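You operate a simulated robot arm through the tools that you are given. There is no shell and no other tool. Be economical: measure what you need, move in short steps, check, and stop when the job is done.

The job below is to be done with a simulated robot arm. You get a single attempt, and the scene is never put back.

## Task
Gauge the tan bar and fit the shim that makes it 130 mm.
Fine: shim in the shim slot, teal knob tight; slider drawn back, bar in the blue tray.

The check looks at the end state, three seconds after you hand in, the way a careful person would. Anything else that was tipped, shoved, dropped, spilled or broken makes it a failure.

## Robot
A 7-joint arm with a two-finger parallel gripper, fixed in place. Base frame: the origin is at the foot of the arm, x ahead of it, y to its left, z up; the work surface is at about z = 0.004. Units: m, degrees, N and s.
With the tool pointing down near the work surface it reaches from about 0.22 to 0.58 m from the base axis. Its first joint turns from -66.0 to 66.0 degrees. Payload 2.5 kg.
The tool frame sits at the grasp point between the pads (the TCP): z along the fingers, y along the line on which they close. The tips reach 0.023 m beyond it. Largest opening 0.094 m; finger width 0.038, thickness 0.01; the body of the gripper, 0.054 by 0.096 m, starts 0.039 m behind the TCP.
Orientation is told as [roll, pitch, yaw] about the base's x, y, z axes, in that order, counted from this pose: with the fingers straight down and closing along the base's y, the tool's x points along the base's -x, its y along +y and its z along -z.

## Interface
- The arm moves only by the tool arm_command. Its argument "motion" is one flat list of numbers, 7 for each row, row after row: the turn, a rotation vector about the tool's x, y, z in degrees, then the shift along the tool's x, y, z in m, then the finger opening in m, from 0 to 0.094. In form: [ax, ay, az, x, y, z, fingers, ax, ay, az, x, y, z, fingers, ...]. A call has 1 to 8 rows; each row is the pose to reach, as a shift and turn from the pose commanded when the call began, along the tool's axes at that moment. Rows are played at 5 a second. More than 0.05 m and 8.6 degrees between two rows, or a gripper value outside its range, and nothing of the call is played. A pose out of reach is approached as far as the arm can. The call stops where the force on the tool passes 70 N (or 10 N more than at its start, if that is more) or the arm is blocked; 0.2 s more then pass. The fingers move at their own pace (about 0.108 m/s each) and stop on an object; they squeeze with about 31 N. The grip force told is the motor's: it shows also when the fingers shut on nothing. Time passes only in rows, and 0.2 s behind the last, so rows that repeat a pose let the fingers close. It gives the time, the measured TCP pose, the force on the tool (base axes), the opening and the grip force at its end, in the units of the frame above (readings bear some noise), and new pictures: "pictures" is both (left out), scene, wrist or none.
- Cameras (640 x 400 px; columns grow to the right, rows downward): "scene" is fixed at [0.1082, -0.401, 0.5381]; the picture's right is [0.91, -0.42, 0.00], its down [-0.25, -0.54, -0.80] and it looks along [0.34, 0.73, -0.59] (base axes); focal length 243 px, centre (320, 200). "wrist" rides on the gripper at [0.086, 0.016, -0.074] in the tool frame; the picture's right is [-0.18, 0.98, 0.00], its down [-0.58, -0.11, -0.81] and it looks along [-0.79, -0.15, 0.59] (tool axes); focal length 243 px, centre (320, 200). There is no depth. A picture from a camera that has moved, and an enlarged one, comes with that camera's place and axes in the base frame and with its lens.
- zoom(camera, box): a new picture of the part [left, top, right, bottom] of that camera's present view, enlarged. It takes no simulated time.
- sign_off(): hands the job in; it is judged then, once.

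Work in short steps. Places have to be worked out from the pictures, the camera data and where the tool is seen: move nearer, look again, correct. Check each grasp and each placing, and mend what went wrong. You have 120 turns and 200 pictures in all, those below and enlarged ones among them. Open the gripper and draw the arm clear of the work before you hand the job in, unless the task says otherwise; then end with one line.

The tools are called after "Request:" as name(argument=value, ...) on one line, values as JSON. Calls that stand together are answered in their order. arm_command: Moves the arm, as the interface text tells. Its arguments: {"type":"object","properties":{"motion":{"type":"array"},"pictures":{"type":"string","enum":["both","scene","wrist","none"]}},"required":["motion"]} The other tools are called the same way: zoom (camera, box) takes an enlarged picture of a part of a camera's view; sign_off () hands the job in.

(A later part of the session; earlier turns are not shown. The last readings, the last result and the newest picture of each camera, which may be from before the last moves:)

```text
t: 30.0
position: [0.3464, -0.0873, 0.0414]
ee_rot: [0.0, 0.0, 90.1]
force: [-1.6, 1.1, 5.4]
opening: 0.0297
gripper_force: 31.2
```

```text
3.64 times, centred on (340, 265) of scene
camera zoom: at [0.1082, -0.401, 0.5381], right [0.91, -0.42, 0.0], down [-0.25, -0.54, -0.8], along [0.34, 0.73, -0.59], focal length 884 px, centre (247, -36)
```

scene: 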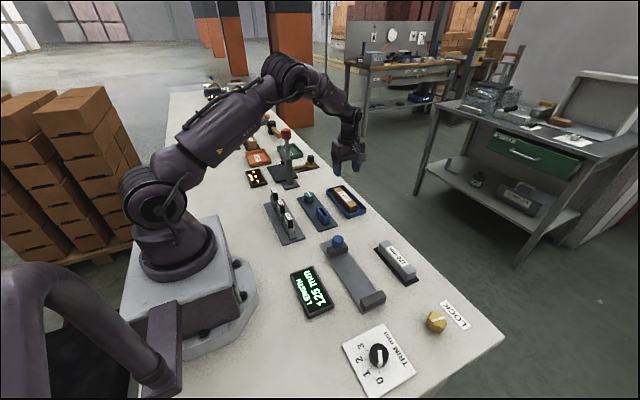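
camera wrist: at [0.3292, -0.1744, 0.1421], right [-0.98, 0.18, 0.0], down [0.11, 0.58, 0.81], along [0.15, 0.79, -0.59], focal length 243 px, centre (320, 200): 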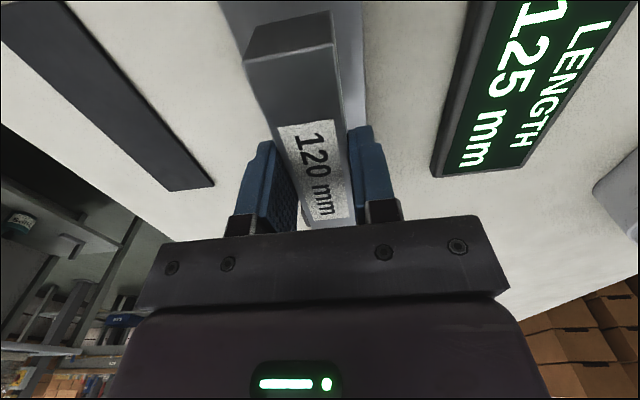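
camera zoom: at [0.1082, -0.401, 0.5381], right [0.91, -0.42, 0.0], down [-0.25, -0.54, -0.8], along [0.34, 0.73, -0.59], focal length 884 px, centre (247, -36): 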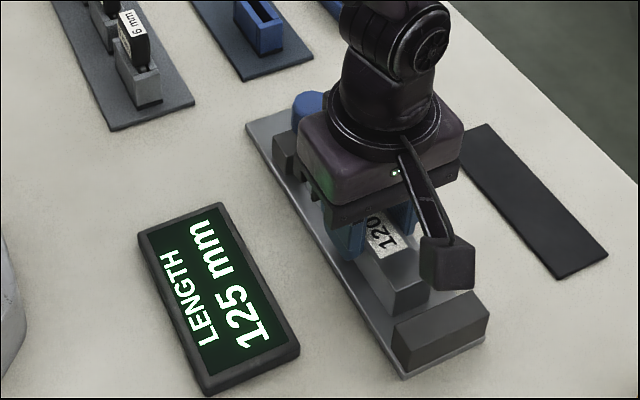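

Contact made. I release, rise, and go to the slider knob keeping this orientation (gripping it along x).

Request:
arm_command(motion=[0, 0, 0, 0, 0, -0.001, 0.045, 0, 0, 0, 0, 0, -0.001, 0.045, 0, 0, 0, 0, 0, -0.04, 0.05, 0, 0, 0, 0, 0, -0.08, 0.06, 0, 0, 0, -0.045, 0, -0.085, 0.06, 0, 0, 0, -0.09, 0, -0.085, 0.06, 0, 0, 0, -0.09, 0, -0.085, 0.06])

```text
t: 31.6
position: [0.346, 0.0035, 0.1257]
ee_rot: [-0.1, -0.1, 90.0]
force: [-0.3, 1.4, -0.3]
opening: 0.06
gripper_force: 0.0
camera wrist: at [0.3294, -0.083, 0.1991], right [-0.98, 0.18, 0.0], down [0.11, 0.58, 0.81], along [0.15, 0.79, -0.59], focal length 243 px, centre (320, 200)
```

scene: 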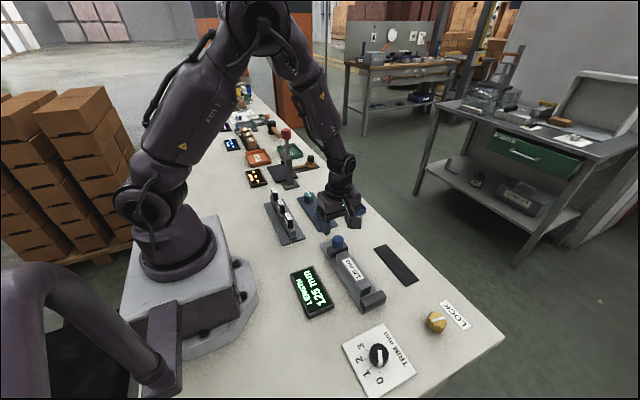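
wrist: 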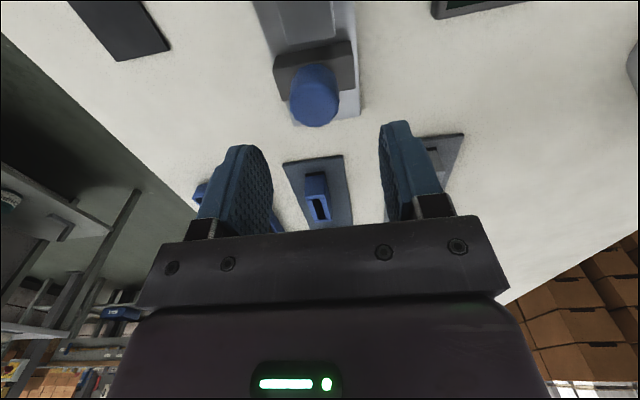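

The standard sits on the bed. I descend onto the knob, grip, and start pushing toward -y (tool +x).

Request:
arm_command(motion=[0, 0, 0, 0, 0, 0.025, 0.06, 0, 0, 0, 0, 0, 0.045, 0.06, 0, 0, 0, 0, 0, 0.045, 0.02, 0, 0, 0, 0, 0, 0.045, 0.02, 0, 0, 0, 0.006, 0, 0.045, 0.02, 0, 0, 0, 0.012, 0, 0.045, 0.02, 0, 0, 0, 0.018, 0, 0.045, 0.02, 0, 0, 0, 0.022, 0, 0.045, 0.02], pictures="none")

Request:
zoom(camera="scene", box=[280, 210, 400, 320])

```text
t: 33.4
position: [0.3488, -0.0182, 0.0819]
ee_rot: [-0.6, -0.2, 90.0]
force: [35.5, 2.2, -41.4]
opening: 0.0311
gripper_force: 44.7
```

```text
3.64 times, centred on (340, 265) of scene
camera zoom: at [0.1083, -0.401, 0.538], right [0.91, -0.42, 0.0], down [-0.25, -0.54, -0.8], along [0.34, 0.73, -0.59], focal length 884 px, centre (247, -36)
```

zoom: 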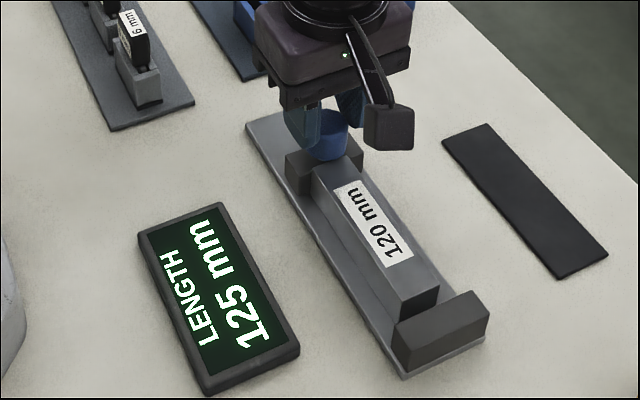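

The side load builds as before, so I relieve it by regripping, then push on.

Request:
arm_command(motion=[0, 0, 0, 0, 0, 0, 0.05, 0, 0, 0, 0, 0, 0, 0.05, 0, 0, 0, 0, 0, 0, 0.02, 0, 0, 0, 0, 0, 0, 0.02, 0, 0, 0, 0.003, 0, 0, 0.02, 0, 0, 0, 0.006, 0, 0, 0.02, 0, 0, 0, 0.009, 0, 0, 0.02, 0, 0, 0, 0.012, 0, 0, 0.02], pictures="none")

Request:
zoom(camera="scene", box=[280, 210, 400, 320])

```text
t: 35.2
position: [0.3498, -0.027, 0.0827]
ee_rot: [-0.6, -0.2, 90.2]
force: [16.6, 21.6, 27.8]
opening: 0.0312
gripper_force: 45.3
```

```text
3.64 times, centred on (340, 265) of scene
camera zoom: at [0.1081, -0.401, 0.5381], right [0.91, -0.42, 0.0], down [-0.25, -0.54, -0.8], along [0.34, 0.73, -0.59], focal length 884 px, centre (247, -36)
```

zoom: 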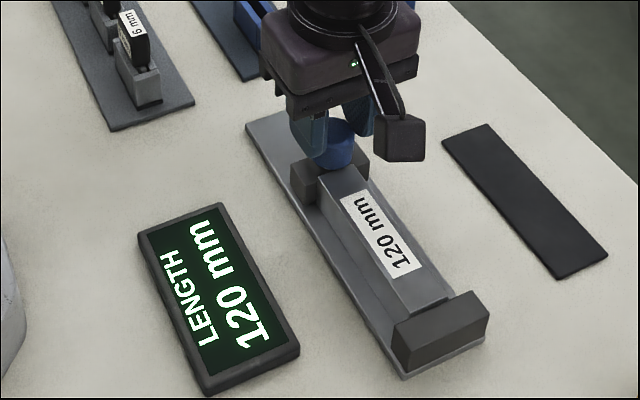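

The gauge reads 120 on the 120 mm standard, so it is true. The bar is 125 mm and the 5 mm shim is needed. I draw the slider back to its stop.

Request:
arm_command(motion=[0, 0, 0, 0, 0, 0, 0.05, 0, 0, 0, 0, 0, 0, 0.05, 0, 0, 0, 0, 0, 0, 0.02, 0, 0, 0, 0, 0, 0, 0.02, 0, 0, 0, -0.006, 0, 0, 0.02, 0, 0, 0, -0.012, 0, 0, 0.02, 0, 0, 0, -0.018, 0, 0, 0.02, 0, 0, 0, -0.022, 0, 0, 0.02], pictures="none")

Request:
arm_command(motion=[0, 0, 0, 0, 0, 0, 0.05, 0, 0, 0, 0, 0, 0, 0.05, 0, 0, 0, 0, 0, 0, 0.02, 0, 0, 0, 0, 0, 0, 0.02, 0, 0, 0, -0.004, 0, 0, 0.02, 0, 0, 0, -0.008, 0, 0, 0.02, 0, 0, 0, -0.012, 0, 0, 0.02, 0, 0, 0, -0.014, 0, 0, 0.02], pictures="wrist")

Request:
zoom(camera="scene", box=[280, 210, 400, 320])

```text
t: 37.0
position: [0.3508, -0.0094, 0.0806]
ee_rot: [-0.6, -0.2, 89.8]
force: [35.1, -0.3, -43.4]
opening: 0.0312
gripper_force: 44.9
```

```text
t: 38.8
position: [0.349, -0.0016, 0.0831]
ee_rot: [-0.3, 0.5, 89.4]
force: [26.0, -37.6, -0.6]
opening: 0.0311
gripper_force: 45.2
camera wrist: at [0.3312, -0.0868, 0.1571], right [-0.98, 0.19, -0.01], down [0.11, 0.59, 0.8], along [0.16, 0.79, -0.6], focal length 243 px, centre (320, 200)
```

wrist: 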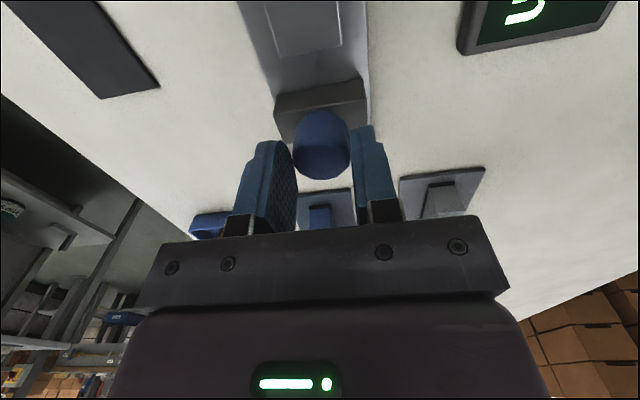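

```text
3.64 times, centred on (340, 265) of scene
camera zoom: at [0.1081, -0.401, 0.5381], right [0.91, -0.42, 0.0], down [-0.25, -0.54, -0.8], along [0.34, 0.73, -0.59], focal length 884 px, centre (247, -36)
```

zoom: 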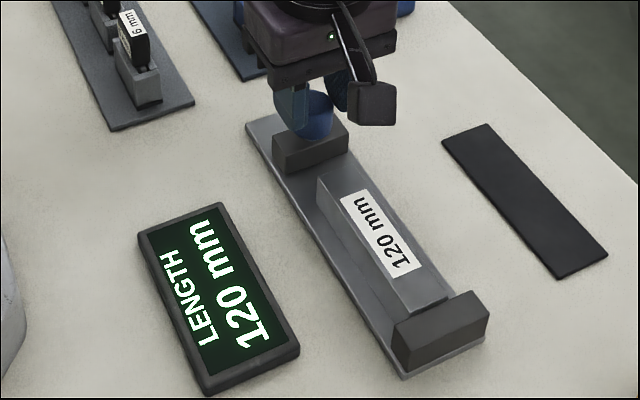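

The slider is back at its stop. I release, rise, and go above the standard.

Request:
arm_command(motion=[0, 0, 0, 0, 0, 0, 0.06, 0, 0, 0, 0, 0, 0, 0.06, 0, 0, 0, 0, 0, -0.03, 0.06, 0, 0, 0, 0, 0, -0.05, 0.06, 0, 0, 0, 0.05, 0, -0.05, 0.06, 0, 0, 0, 0.098, 0, -0.05, 0.06, 0, 0, 0, 0.098, 0, -0.05, 0.06])

```text
t: 40.4
position: [0.3462, -0.097, 0.1323]
ee_rot: [0.0, 0.0, 90.1]
force: [-0.2, 0.0, 0.3]
opening: 0.06
gripper_force: 0.1
camera wrist: at [0.3291, -0.1831, 0.2066], right [-0.98, 0.18, 0.0], down [0.11, 0.58, 0.81], along [0.15, 0.79, -0.59], focal length 243 px, centre (320, 200)
```

scene: 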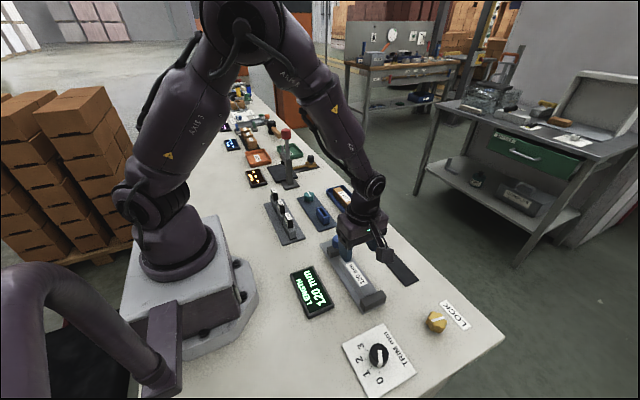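
wrist: 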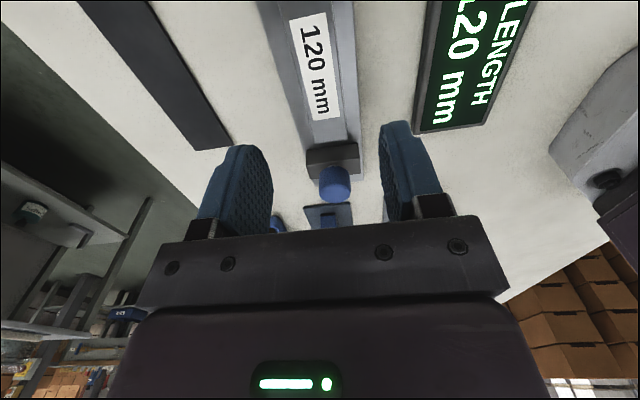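

I descend and grip the standard.

Request:
arm_command(motion=[0, 0, 0, 0, 0, 0.04, 0.06, 0, 0, 0, 0, 0, 0.075, 0.06, 0, 0, 0, 0, 0, 0.09, 0.06, 0, 0, 0, 0, 0, 0.09, 0.01, 0, 0, 0, 0, 0, 0.09, 0.01, 0, 0, 0, 0, 0, 0.09, 0.01], pictures="wrist")

```text
t: 41.8
position: [0.3455, -0.0932, 0.0413]
ee_rot: [0.1, 0.0, 90.0]
force: [0.7, 0.6, -0.3]
opening: 0.0297
gripper_force: 30.9
camera wrist: at [0.3283, -0.1799, 0.1148], right [-0.98, 0.18, 0.0], down [0.11, 0.58, 0.81], along [0.15, 0.79, -0.59], focal length 243 px, centre (320, 200)
```

wrist: 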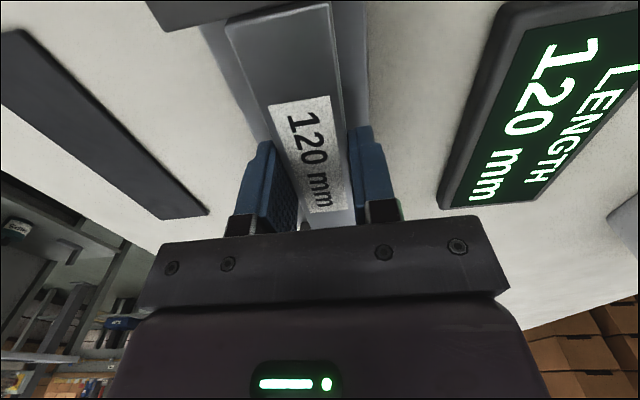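

The standard is gripped 10 mm off its original grip point in y. I carry it back to its mat, compensating for that.

Request:
arm_command(motion=[0, 0, 0, 0, 0, -0.035, 0.01, 0, 0, 0, 0, 0, -0.07, 0.01, 0, 0, 0, 0, -0.045, -0.07, 0.01, 0, 0, 0, 0, -0.09, -0.07, 0.01, 0, 0, 0, -0.004, -0.1295, -0.07, 0.01, 0, 0, 0, -0.004, -0.1295, -0.04, 0.01, 0, 0, 0, -0.004, -0.1295, -0.015, 0.01, 0, 0, 0, -0.004, -0.1295, -0.015, 0.01], pictures="wrist")

Request:
zoom(camera="scene", box=[340, 210, 450, 300])

```text
t: 43.6
position: [0.4783, -0.0894, 0.0562]
ee_rot: [-0.1, 0.1, 90.0]
force: [0.1, 0.8, -3.1]
opening: 0.0299
gripper_force: 31.6
camera wrist: at [0.4608, -0.176, 0.1302], right [-0.98, 0.18, 0.0], down [0.11, 0.58, 0.81], along [0.15, 0.79, -0.59], focal length 243 px, centre (320, 200)
```

wrist: 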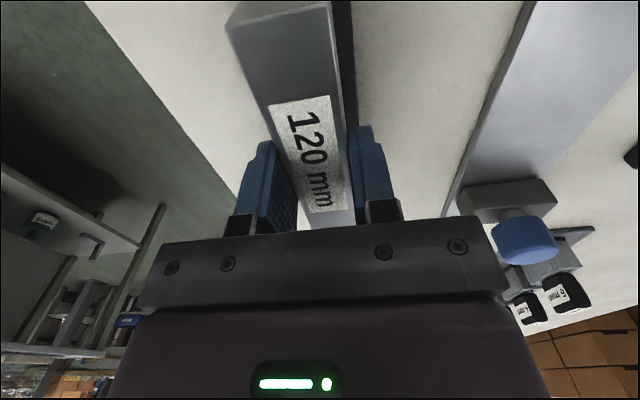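

```text
4.44 times, centred on (395, 255) of scene
camera zoom: at [0.1082, -0.401, 0.5381], right [0.91, -0.42, 0.0], down [-0.25, -0.54, -0.8], along [0.34, 0.73, -0.59], focal length 1081 px, centre (-13, -44)
```

zoom: 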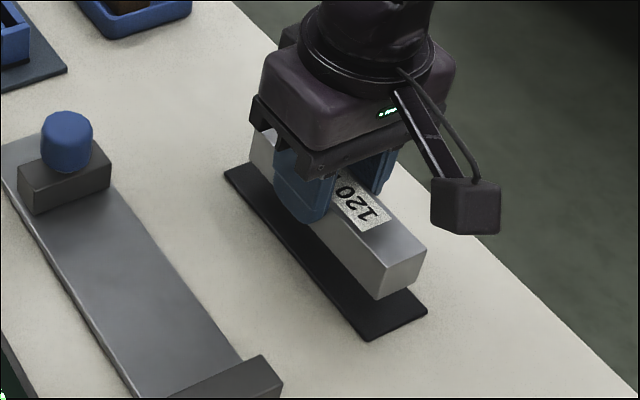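

It is above its mat. I lower with feel.

Request:
arm_command(motion=[0, 0, 0, 0, 0, 0.008, 0.01, 0, 0, 0, 0, 0, 0.015, 0.01, 0, 0, 0, 0, 0, 0.017, 0.01, 0, 0, 0, 0, 0, 0.017, 0.01], pictures="none")

Request:
zoom(camera="scene", box=[340, 210, 450, 300])

```text
t: 44.6
position: [0.4767, -0.0897, 0.04]
ee_rot: [0.0, 0.1, 90.0]
force: [-0.6, -0.2, -2.8]
opening: 0.0301
gripper_force: 30.9
```

```text
4.44 times, centred on (395, 255) of scene
camera zoom: at [0.1082, -0.401, 0.5381], right [0.91, -0.42, 0.0], down [-0.25, -0.54, -0.8], along [0.34, 0.73, -0.59], focal length 1081 px, centre (-13, -44)
```

zoom: 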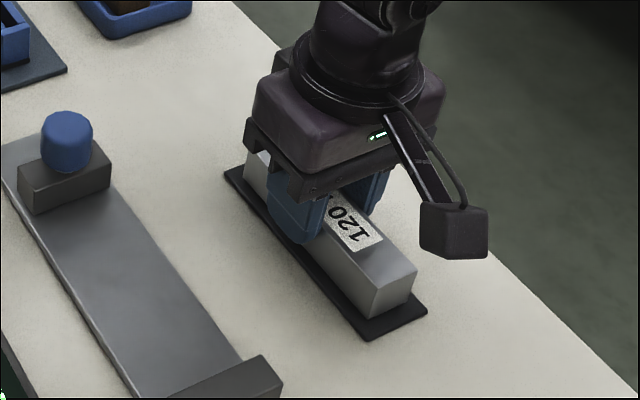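

Request:
arm_command(motion=[0, 0, 0, 0, 0, 0.0015, 0.01, 0, 0, 0, 0, 0, 0.003, 0.01], pictures="none")

```text
t: 45.2
position: [0.4763, -0.0895, 0.0368]
ee_rot: [0.0, 0.0, 90.0]
force: [-5.8, 1.0, 11.8]
opening: 0.0299
gripper_force: 30.9
```

Seated. I release, rise, and head for the shim rack; the 5 mm shim is at about (0.251, 0.288).

Request:
arm_command(motion=[0, 0, 0, 0, 0, -0.001, 0.045, 0, 0, 0, 0, 0, -0.001, 0.045, 0, 0, 0, 0, 0, -0.04, 0.05, 0, 0, 0, 0, 0, -0.085, 0.06, 0, 0, 0, 0, 0, -0.13, 0.06, 0, 0, 0, -0.035, 0.02, -0.15, 0.06], pictures="scene")

Request:
arm_command(motion=[0, 0, 0, -0.04, 0.025, 0, 0.06, 0, 0, 0, -0.08, 0.05, 0, 0.06, 0, 0, 0, -0.12, 0.075, 0, 0.06, 0, 0, 0, -0.16, 0.1, 0, 0.06, 0, 0, 0, -0.2, 0.125, 0, 0.06, 0, 0, 0, -0.24, 0.15, 0, 0.06, 0, 0, 0, -0.28, 0.175, 0, 0.06, 0, 0, 0, -0.315, 0.2, 0, 0.06], pictures="wrist")

```text
t: 46.6
position: [0.4568, -0.0543, 0.1857]
ee_rot: [0.1, 0.0, 90.1]
force: [-0.4, 0.1, -1.2]
opening: 0.0599
gripper_force: 0.2
```

scene: 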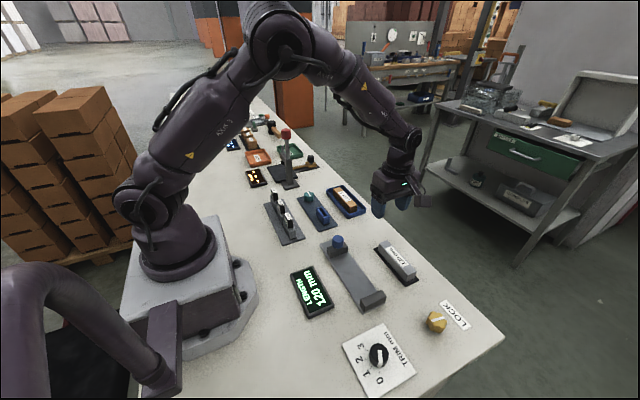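

```text
t: 48.4
position: [0.2564, 0.2621, 0.1877]
ee_rot: [0.0, 0.1, 89.9]
force: [-0.5, -0.4, -0.1]
opening: 0.06
gripper_force: 0.1
camera wrist: at [0.2386, 0.1756, 0.2608], right [-0.98, 0.19, 0.0], down [0.11, 0.58, 0.81], along [0.15, 0.79, -0.59], focal length 243 px, centre (320, 200)
```

wrist: 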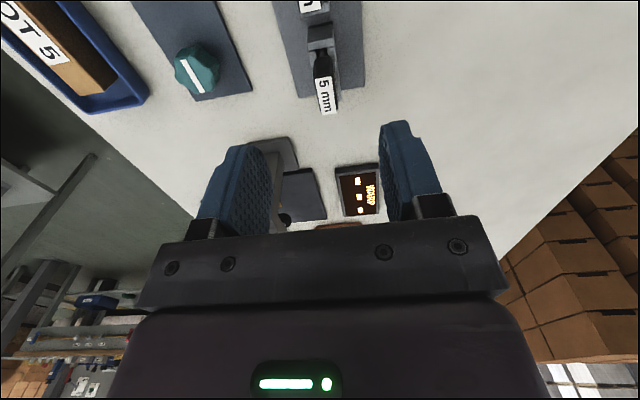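

Request:
zoom(camera="wrist", box=[260, 0, 400, 130])

Request:
zoom(camera="scene", box=[250, 170, 350, 250])

```text
3.08 times, centred on (330, 65) of wrist
camera zoom: at [0.2386, 0.1756, 0.2608], right [-0.98, 0.19, 0.0], down [0.11, 0.58, 0.81], along [0.15, 0.79, -0.59], focal length 746 px, centre (289, 615)
```

zoom: 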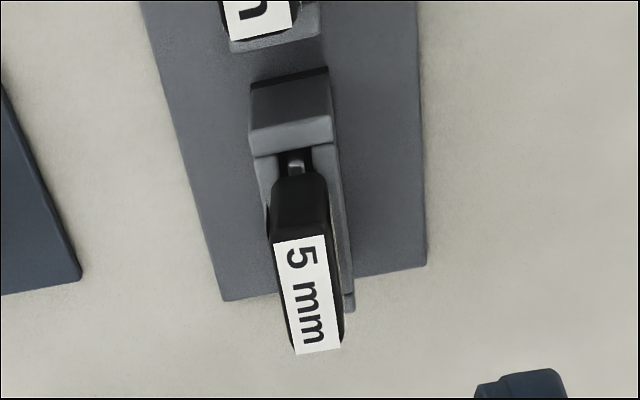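

```text
5.00 times, centred on (300, 210) of scene
camera zoom: at [0.1082, -0.401, 0.5381], right [0.91, -0.42, 0.0], down [-0.25, -0.54, -0.8], along [0.34, 0.73, -0.59], focal length 1216 px, centre (420, 150)
```

zoom: 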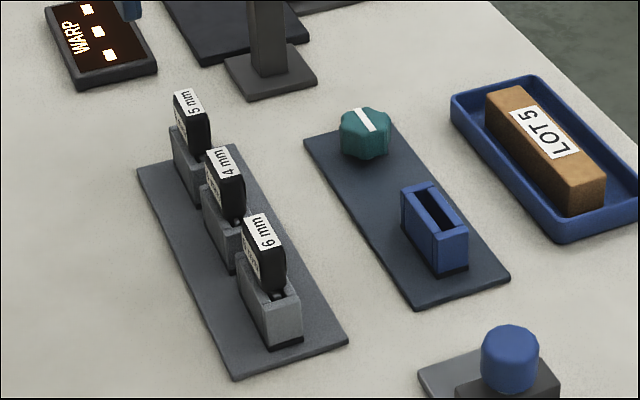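

The handle tops are at about z 0.08 and holder tops at about 0.041. I estimate the 5 mm handle at (0.2535, 0.281), so I lower partway to check alignment.

Request:
arm_command(motion=[0, 0, 0, -0.009, 0.0015, 0.03, 0.05, 0, 0, 0, -0.018, 0.003, 0.065, 0.05, 0, 0, 0, -0.018, 0.003, 0.065, 0.05], pictures="wrist")

Request:
zoom(camera="scene", box=[250, 160, 330, 230])

```text
t: 49.2
position: [0.2548, 0.2789, 0.1201]
ee_rot: [0.0, 0.0, 90.0]
force: [0.0, -0.3, 0.5]
opening: 0.0498
gripper_force: 0.0
camera wrist: at [0.2366, 0.1926, 0.1944], right [-0.98, 0.18, 0.0], down [0.11, 0.58, 0.81], along [0.15, 0.79, -0.59], focal length 243 px, centre (320, 200)
```

wrist: 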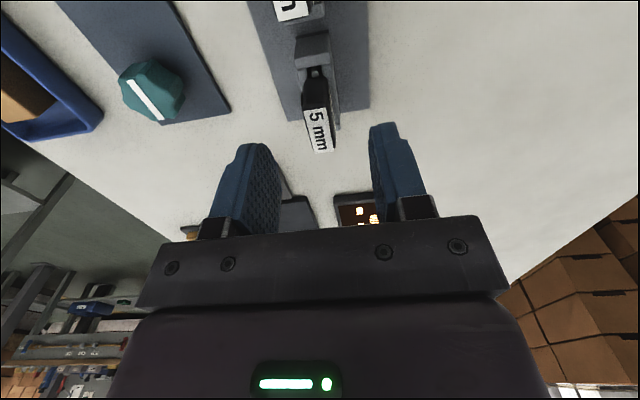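

```text
5.71 times, centred on (290, 195) of scene
camera zoom: at [0.1082, -0.401, 0.5381], right [0.91, -0.42, 0.0], down [-0.25, -0.54, -0.8], along [0.34, 0.73, -0.59], focal length 1390 px, centre (491, 229)
```

zoom: 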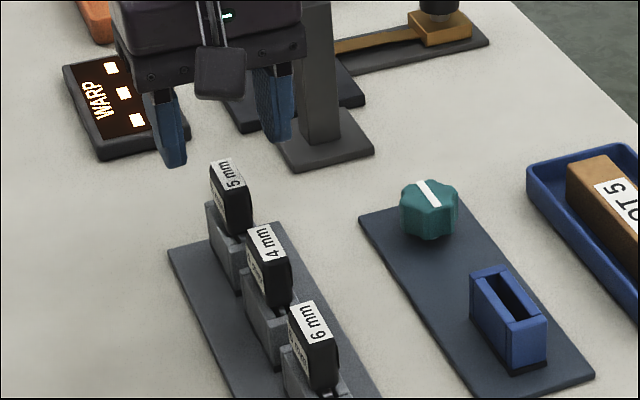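

The handle is at (0.2547, 0.279), aligned. I descend to z ≈ 0.072 and grip.

Request:
arm_command(motion=[0, 0, 0, 0, 0, 0.03, 0.05, 0, 0, 0, 0, 0, 0.048, 0.05, 0, 0, 0, 0, 0, 0.048, 0.05, 0, 0, 0, 0, 0, 0.048, 0.0, 0, 0, 0, 0, 0, 0.048, 0.0, 0, 0, 0, 0, 0, 0.048, 0.0], pictures="wrist")

Request:
zoom(camera="scene", box=[250, 160, 330, 230])

```text
t: 50.6
position: [0.2529, 0.2797, 0.0728]
ee_rot: [0.0, -0.1, 90.1]
force: [1.3, -0.4, -0.2]
opening: 0.0153
gripper_force: 31.3
camera wrist: at [0.2359, 0.1922, 0.1466], right [-0.98, 0.18, 0.0], down [0.11, 0.58, 0.81], along [0.15, 0.79, -0.59], focal length 243 px, centre (320, 200)
```

wrist: 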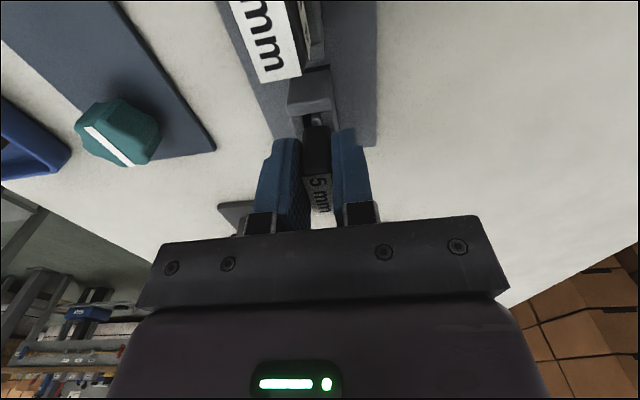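

```text
5.71 times, centred on (290, 195) of scene
camera zoom: at [0.1082, -0.401, 0.5381], right [0.91, -0.42, 0.0], down [-0.25, -0.54, -0.8], along [0.34, 0.73, -0.59], focal length 1390 px, centre (491, 229)
```

zoom: 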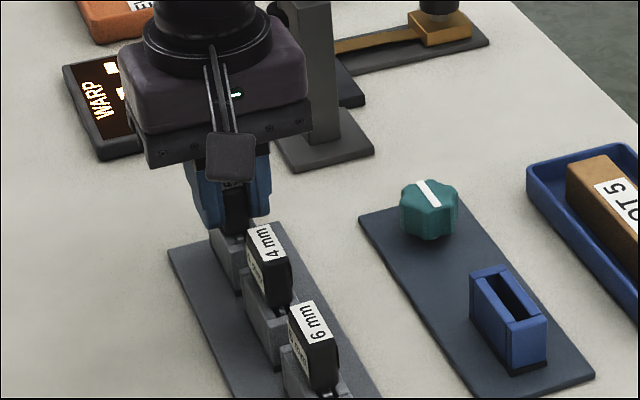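

Gripped at 15 mm. I lift straight out.

Request:
arm_command(motion=[0, 0, 0, 0, 0, -0.02, 0, 0, 0, 0, 0, 0, -0.04, 0, 0, 0, 0, 0, 0, -0.06, 0, 0, 0, 0, 0, 0, -0.075, 0, 0, 0, 0, 0, 0, -0.075, 0], pictures="wrist")

Request:
zoom(camera="scene", box=[250, 150, 330, 220])

```text
t: 51.8
position: [0.2536, 0.2768, 0.1481]
ee_rot: [0.0, 0.0, 90.1]
force: [0.3, 0.4, -0.3]
opening: 0.0153
gripper_force: 30.5
camera wrist: at [0.2368, 0.1903, 0.2222], right [-0.98, 0.18, 0.0], down [0.11, 0.58, 0.81], along [0.15, 0.79, -0.59], focal length 243 px, centre (320, 200)
```

wrist: 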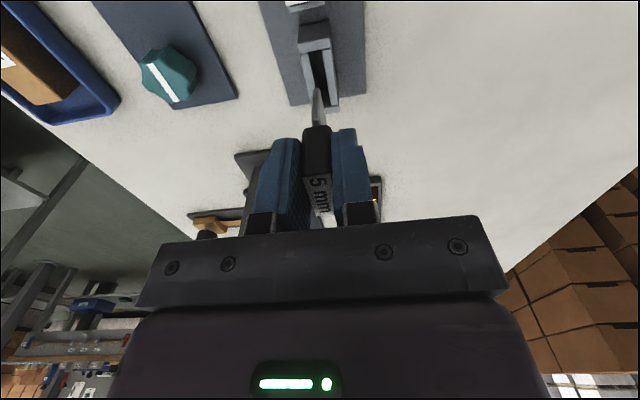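

```text
5.71 times, centred on (290, 185) of scene
camera zoom: at [0.1082, -0.401, 0.5381], right [0.91, -0.42, 0.0], down [-0.25, -0.54, -0.8], along [0.34, 0.73, -0.59], focal length 1390 px, centre (491, 286)
```

zoom: 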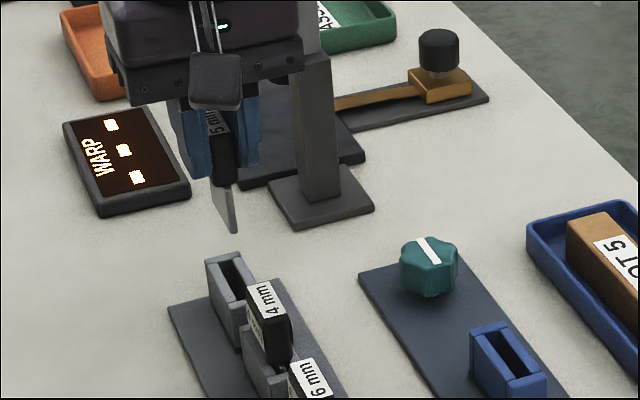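

Shim out. This view gives a reference for how a slot looks when aligned beneath the shim, so I enlarge it.

Request:
zoom(camera="wrist", box=[270, 0, 370, 130])

```text
3.08 times, centred on (320, 65) of wrist
camera zoom: at [0.2368, 0.1903, 0.2222], right [-0.98, 0.18, 0.0], down [0.11, 0.58, 0.81], along [0.15, 0.79, -0.59], focal length 746 px, centre (320, 615)
```

zoom: 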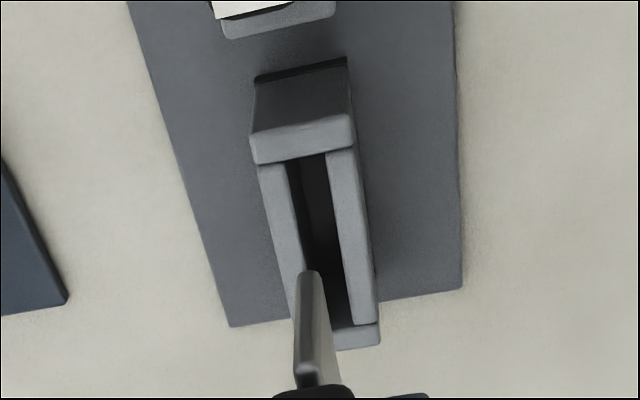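

Reference noted. Now I move over the blue slot, estimated at (0.372, 0.146), at the same height.

Request:
arm_command(motion=[0, 0, 0, 0.015, -0.03, 0, 0, 0, 0, 0, 0.04, -0.065, 0, 0, 0, 0, 0, 0.075, -0.095, 0, 0, 0, 0, 0, 0.11, -0.11, 0, 0, 0, 0, 0, 0.131, -0.1185, 0, 0, 0, 0, 0, 0.131, -0.1185, 0, 0], pictures="wrist")

Request:
zoom(camera="wrist", box=[270, 0, 370, 130])

Request:
zoom(camera="scene", box=[280, 150, 380, 240])

```text
t: 53.2
position: [0.3705, 0.1483, 0.1484]
ee_rot: [0.0, 0.0, 90.0]
force: [-0.4, -0.7, -1.3]
opening: 0.0152
gripper_force: 30.6
camera wrist: at [0.3538, 0.0617, 0.223], right [-0.98, 0.18, 0.0], down [0.11, 0.58, 0.81], along [0.15, 0.79, -0.59], focal length 243 px, centre (320, 200)
```

wrist: 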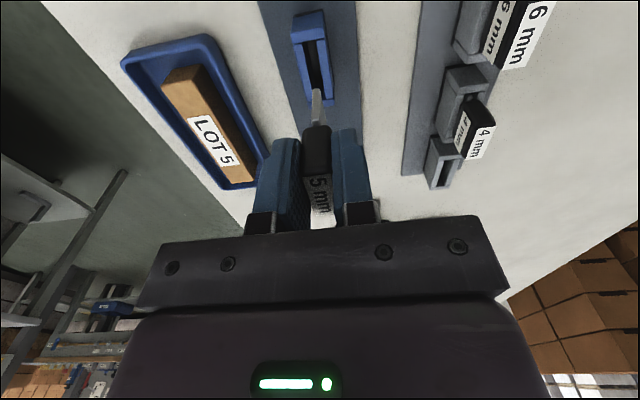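

```text
3.08 times, centred on (320, 65) of wrist
camera zoom: at [0.3538, 0.0617, 0.223], right [-0.98, 0.18, 0.0], down [0.11, 0.58, 0.81], along [0.15, 0.79, -0.59], focal length 746 px, centre (320, 615)
```

zoom: 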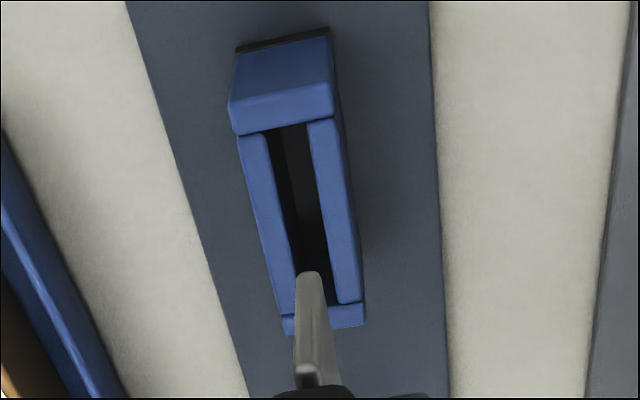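

```text
4.44 times, centred on (330, 195) of scene
camera zoom: at [0.1082, -0.401, 0.5381], right [0.91, -0.42, 0.0], down [-0.25, -0.54, -0.8], along [0.34, 0.73, -0.59], focal length 1081 px, centre (276, 222)
```

zoom: 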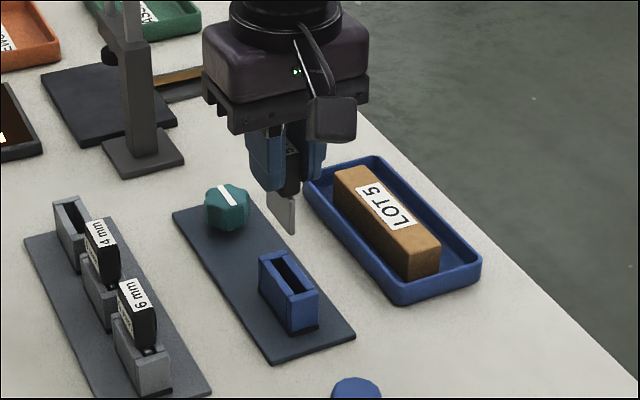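

The slot block has the same shape as the holder. Comparing features, I need dx ≈ +2.5 mm and dy ≈ -6.8 mm. I apply that and recheck.

Request:
arm_command(motion=[0, 0, 0, 0.0068, -0.0025, 0, 0, 0, 0, 0, 0.0068, -0.0025, 0, 0], pictures="none")

Request:
zoom(camera="wrist", box=[270, 0, 370, 130])

```text
t: 53.8
position: [0.3735, 0.1397, 0.1488]
ee_rot: [-0.1, 0.0, 90.0]
force: [0.2, -0.3, -1.4]
opening: 0.0152
gripper_force: 30.3
```

```text
3.08 times, centred on (320, 65) of wrist
camera zoom: at [0.3561, 0.0547, 0.223], right [-0.98, 0.18, 0.0], down [0.11, 0.58, 0.81], along [0.15, 0.79, -0.59], focal length 746 px, centre (320, 615)
```

zoom: 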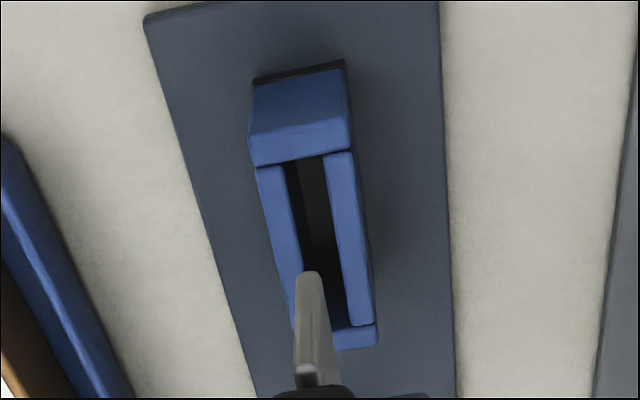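

Aligned within half a millimetre. I descend with light contact checks, first 4 cm.

Request:
arm_command(motion=[0, 0, 0, 0, -0.0003, 0.02, 0, 0, 0, 0, 0, -0.0003, 0.04, 0, 0, 0, 0, 0, -0.0003, 0.04, 0], pictures="none")

Request:
zoom(camera="wrist", box=[270, 0, 370, 130])

Request:
zoom(camera="scene", box=[310, 170, 370, 230])

```text
t: 54.6
position: [0.3732, 0.1421, 0.1085]
ee_rot: [0.0, 0.1, 90.0]
force: [1.2, -0.5, -0.8]
opening: 0.0153
gripper_force: 31.0
```

```text
3.08 times, centred on (320, 65) of wrist
camera zoom: at [0.3567, 0.0553, 0.1815], right [-0.98, 0.18, 0.0], down [0.11, 0.58, 0.81], along [0.15, 0.79, -0.59], focal length 746 px, centre (320, 615)
```

zoom: 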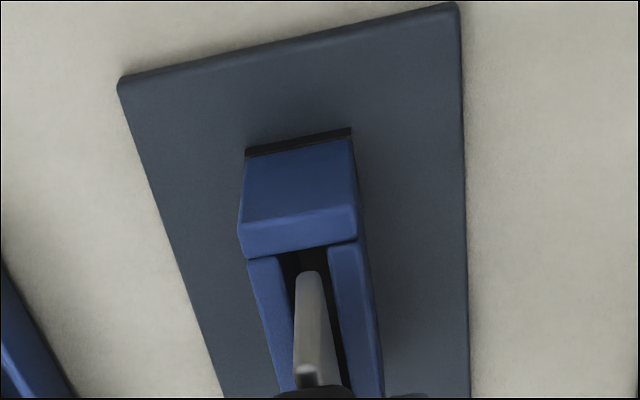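

```text
6.67 times, centred on (340, 200) of scene
camera zoom: at [0.1082, -0.401, 0.5381], right [0.91, -0.42, 0.0], down [-0.25, -0.54, -0.8], along [0.34, 0.73, -0.59], focal length 1621 px, centre (187, 200)
```

zoom: 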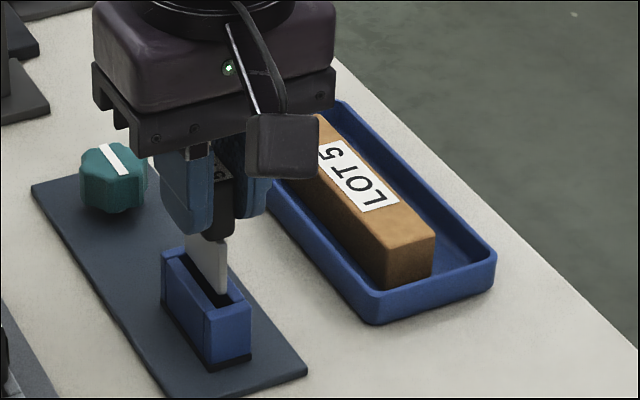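

The blade is centred at the slot mouth. I insert it further.

Request:
arm_command(motion=[0, 0, 0, 0, 0, 0.008, 0, 0, 0, 0, 0, 0, 0.016, 0, 0, 0, 0, 0, 0, 0.024, 0, 0, 0, 0, 0, 0, 0.03, 0, 0, 0, 0, 0, 0, 0.034, 0], pictures="none")

Request:
zoom(camera="scene", box=[310, 170, 370, 230])

```text
t: 55.8
position: [0.3738, 0.1424, 0.075]
ee_rot: [-0.1, 0.0, 90.0]
force: [-0.2, 1.4, -0.9]
opening: 0.0154
gripper_force: 30.9
```

```text
6.67 times, centred on (340, 200) of scene
camera zoom: at [0.1082, -0.401, 0.5381], right [0.91, -0.42, 0.0], down [-0.25, -0.54, -0.8], along [0.34, 0.73, -0.59], focal length 1621 px, centre (187, 200)
```

zoom: 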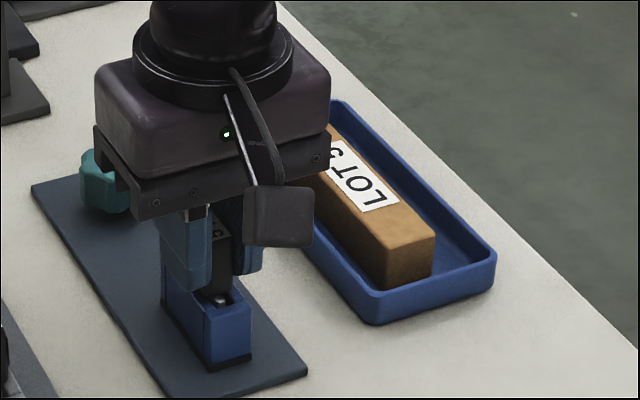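

Inserted without force. I take the last few millimetres until it bottoms.

Request:
arm_command(motion=[0, 0, 0, 0, 0, 0.001, 0, 0, 0, 0, 0, 0, 0.002, 0, 0, 0, 0, 0, 0, 0.003, 0], pictures="none")

```text
t: 56.6
position: [0.3737, 0.1416, 0.0722]
ee_rot: [0.0, 0.0, 90.0]
force: [-3.7, 2.9, 9.7]
opening: 0.0153
gripper_force: 31.0
```

It bottomed with 9.7 N. I release, rise, and move toward the teal knob.

Request:
arm_command(motion=[0, 0, 0, 0, 0, 0, 0.035, 0, 0, 0, 0, 0, 0, 0.035, 0, 0, 0, 0, 0, -0.03, 0.035, 0, 0, 0, 0, 0, -0.06, 0.05, 0, 0, 0, -0.04, 0, -0.07, 0.06, 0, 0, 0, -0.08, 0, -0.07, 0.06, 0, 0, 0, -0.085, 0, -0.07, 0.06])

Request:
zoom(camera="scene", box=[310, 170, 370, 230])

```text
t: 58.2
position: [0.3755, 0.2252, 0.1403]
ee_rot: [0.1, 0.0, 90.0]
force: [0.0, -0.1, -0.5]
opening: 0.0598
gripper_force: 0.1
camera wrist: at [0.3577, 0.1395, 0.2143], right [-0.98, 0.18, 0.0], down [0.11, 0.58, 0.81], along [0.15, 0.79, -0.59], focal length 243 px, centre (320, 200)
```

scene: 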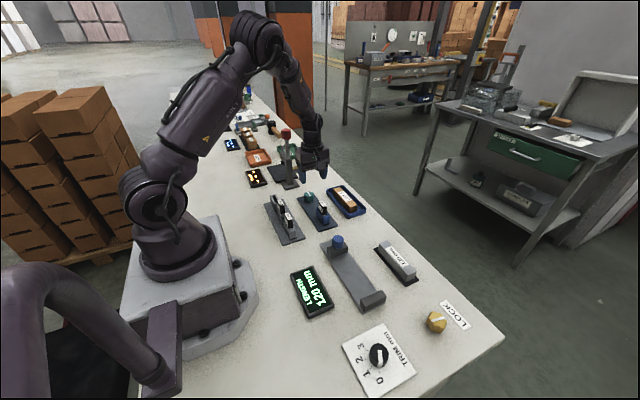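
wrist: 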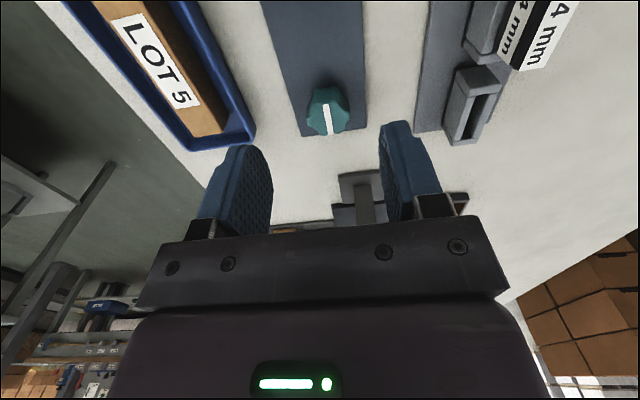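

```text
6.67 times, centred on (340, 200) of scene
camera zoom: at [0.1082, -0.401, 0.5381], right [0.91, -0.42, 0.0], down [-0.25, -0.54, -0.8], along [0.34, 0.73, -0.59], focal length 1621 px, centre (187, 200)
```

zoom: 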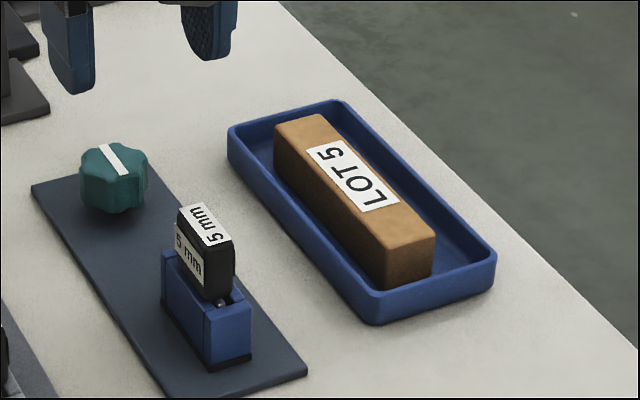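

The shim stands in the slot. The knob is at about (0.373, 0.249) with its top at z ≈ 0.05. I lower around it with the opening at 0.06 and check before closing.

Request:
arm_command(motion=[0, 0, 0, -0.0225, 0, 0.03, 0.06, 0, 0, 0, -0.0225, 0, 0.065, 0.06, 0, 0, 0, -0.0225, 0, 0.065, 0.06], pictures="wrist")

Request:
zoom(camera="scene", box=[300, 160, 370, 230])

```text
t: 59.0
position: [0.3755, 0.2491, 0.0753]
ee_rot: [0.0, 0.0, 90.0]
force: [0.4, -0.3, 0.2]
opening: 0.06
gripper_force: 0.1
camera wrist: at [0.3581, 0.1628, 0.1494], right [-0.98, 0.18, 0.0], down [0.11, 0.58, 0.81], along [0.15, 0.79, -0.59], focal length 243 px, centre (320, 200)
```

wrist: 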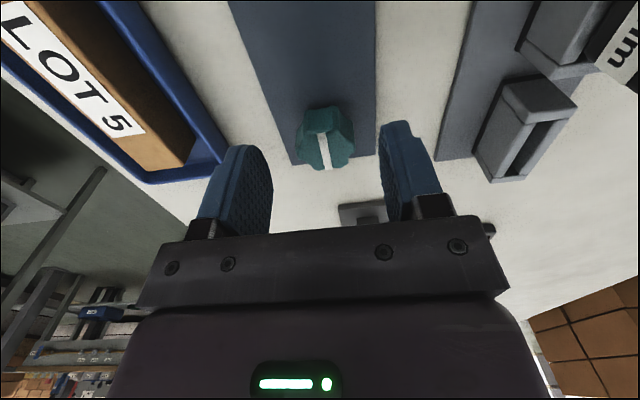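

```text
5.71 times, centred on (335, 195) of scene
camera zoom: at [0.1082, -0.401, 0.5381], right [0.91, -0.42, 0.0], down [-0.25, -0.54, -0.8], along [0.34, 0.73, -0.59], focal length 1390 px, centre (234, 229)
```

zoom: 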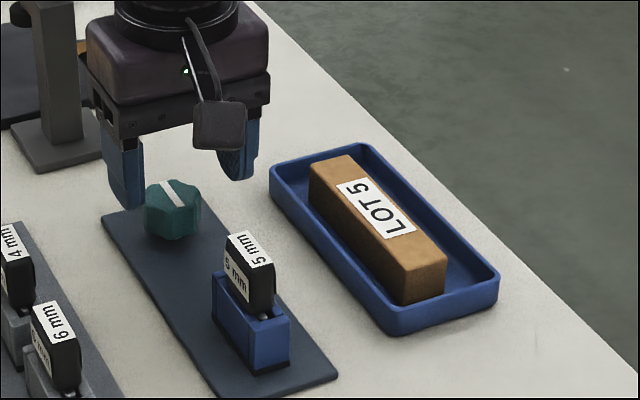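

Knob centre is about (0.372, 0.246). I make a small correction, descend and close.

Request:
arm_command(motion=[0, 0, 0, 0.002, 0.002, 0.015, 0.06, 0, 0, 0, 0.002, 0.002, 0.03, 0.06, 0, 0, 0, 0.002, 0.002, 0.03, 0.0, 0, 0, 0, 0.002, 0.002, 0.03, 0.0, 0, 0, 0, 0.002, 0.002, 0.03, 0.0], pictures="wrist")

Request:
zoom(camera="scene", box=[300, 160, 370, 230])

```text
t: 60.2
position: [0.3747, 0.2463, 0.0459]
ee_rot: [-0.2, -0.1, 90.0]
force: [18.4, 6.5, -12.6]
opening: 0.0376
gripper_force: 44.7
camera wrist: at [0.3573, 0.1601, 0.119], right [-0.98, 0.19, 0.0], down [0.11, 0.58, 0.81], along [0.15, 0.79, -0.59], focal length 243 px, centre (320, 200)
```

wrist: 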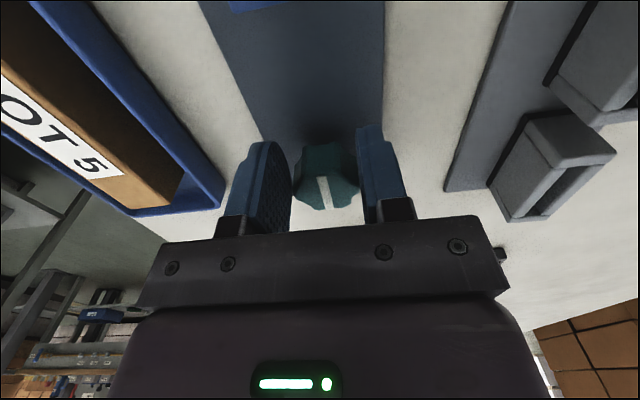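

```text
5.71 times, centred on (335, 195) of scene
camera zoom: at [0.1082, -0.401, 0.5381], right [0.91, -0.42, 0.0], down [-0.25, -0.54, -0.8], along [0.34, 0.73, -0.59], focal length 1390 px, centre (234, 229)
```

zoom: 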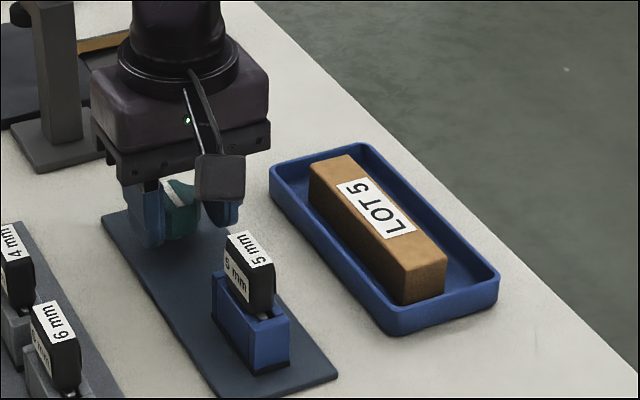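

The knob is held at 37.6 mm across. I turn it clockwise (tool +z) in 8° steps, up to 48°.

Request:
arm_command(motion=[0, 0, 8, 0, -0.001, 0, 0, 0, 0, 16, 0, -0.001, 0, 0, 0, 0, 24, 0, -0.001, 0, 0, 0, 0, 32, 0, -0.001, 0, 0, 0, 0, 40, 0, -0.001, 0, 0, 0, 0, 48, 0, -0.001, 0, 0], pictures="wrist")

Request:
zoom(camera="scene", box=[300, 160, 370, 230])

```text
t: 61.6
position: [0.3656, 0.2556, 0.0443]
ee_rot: [1.0, 0.1, 42.9]
force: [-38.4, 30.4, -9.4]
opening: 0.0368
gripper_force: 44.9
camera wrist: at [0.2908, 0.2078, 0.1192], right [-0.53, 0.85, 0.02], down [0.51, 0.31, 0.8], along [0.67, 0.44, -0.6], focal length 243 px, centre (320, 200)
```

wrist: 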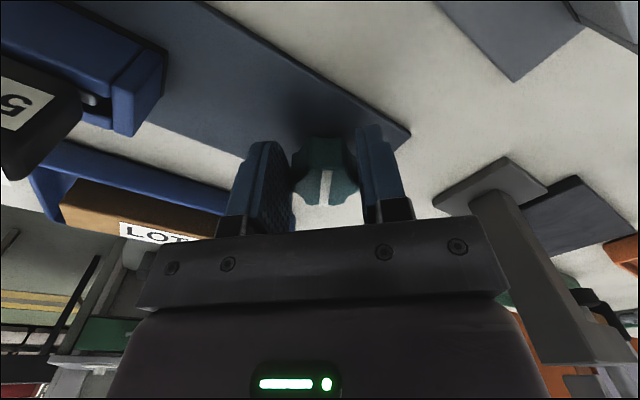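

```text
5.71 times, centred on (335, 195) of scene
camera zoom: at [0.1083, -0.401, 0.538], right [0.91, -0.42, 0.0], down [-0.25, -0.54, -0.8], along [0.34, 0.73, -0.59], focal length 1390 px, centre (234, 229)
```

zoom: 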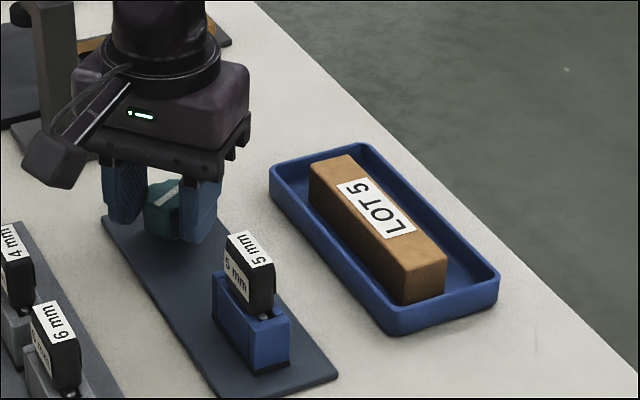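

It turned with the hand by about 45°, though side force built up. I open to relieve and look at the knob.

Request:
arm_command(motion=[0, 0, 0, 0, 0, 0, 0.06, 0, 0, 0, 0, 0, 0, 0.06, 0, 0, 0, 0, 0, 0, 0.06], pictures="wrist")

Request:
zoom(camera="wrist", box=[230, 110, 410, 230])

```text
t: 62.4
position: [0.3752, 0.2465, 0.0476]
ee_rot: [0.0, -0.2, 42.0]
force: [-4.2, 8.2, -2.9]
opening: 0.0642
gripper_force: 4.9
camera wrist: at [0.2985, 0.2005, 0.1205], right [-0.52, 0.85, 0.0], down [0.5, 0.31, 0.81], along [0.69, 0.42, -0.59], focal length 243 px, centre (320, 200)
```

wrist: 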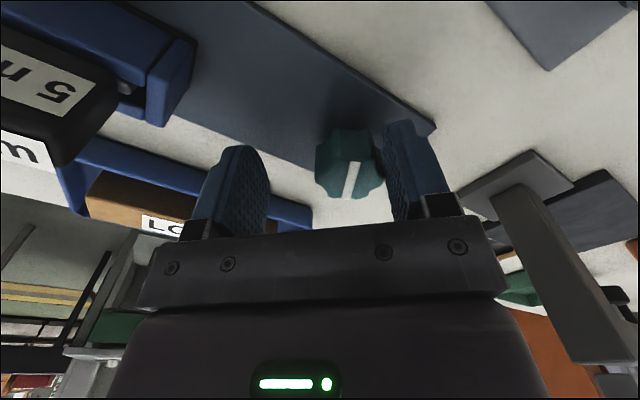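

```text
3.33 times, centred on (320, 170) of wrist
camera zoom: at [0.2985, 0.2005, 0.1205], right [-0.52, 0.85, 0.0], down [0.5, 0.31, 0.81], along [0.69, 0.42, -0.59], focal length 809 px, centre (320, 300)
```

zoom: 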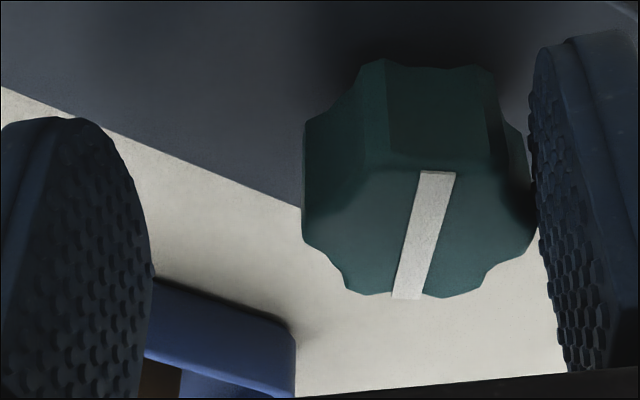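

Request:
zoom(camera="scene", box=[300, 160, 370, 230])

```text
5.71 times, centred on (335, 195) of scene
camera zoom: at [0.1082, -0.401, 0.5381], right [0.91, -0.42, 0.0], down [-0.25, -0.54, -0.8], along [0.34, 0.73, -0.59], focal length 1390 px, centre (234, 229)
```

zoom: 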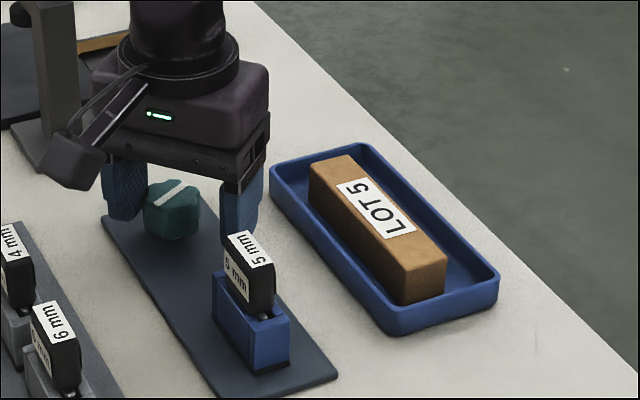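

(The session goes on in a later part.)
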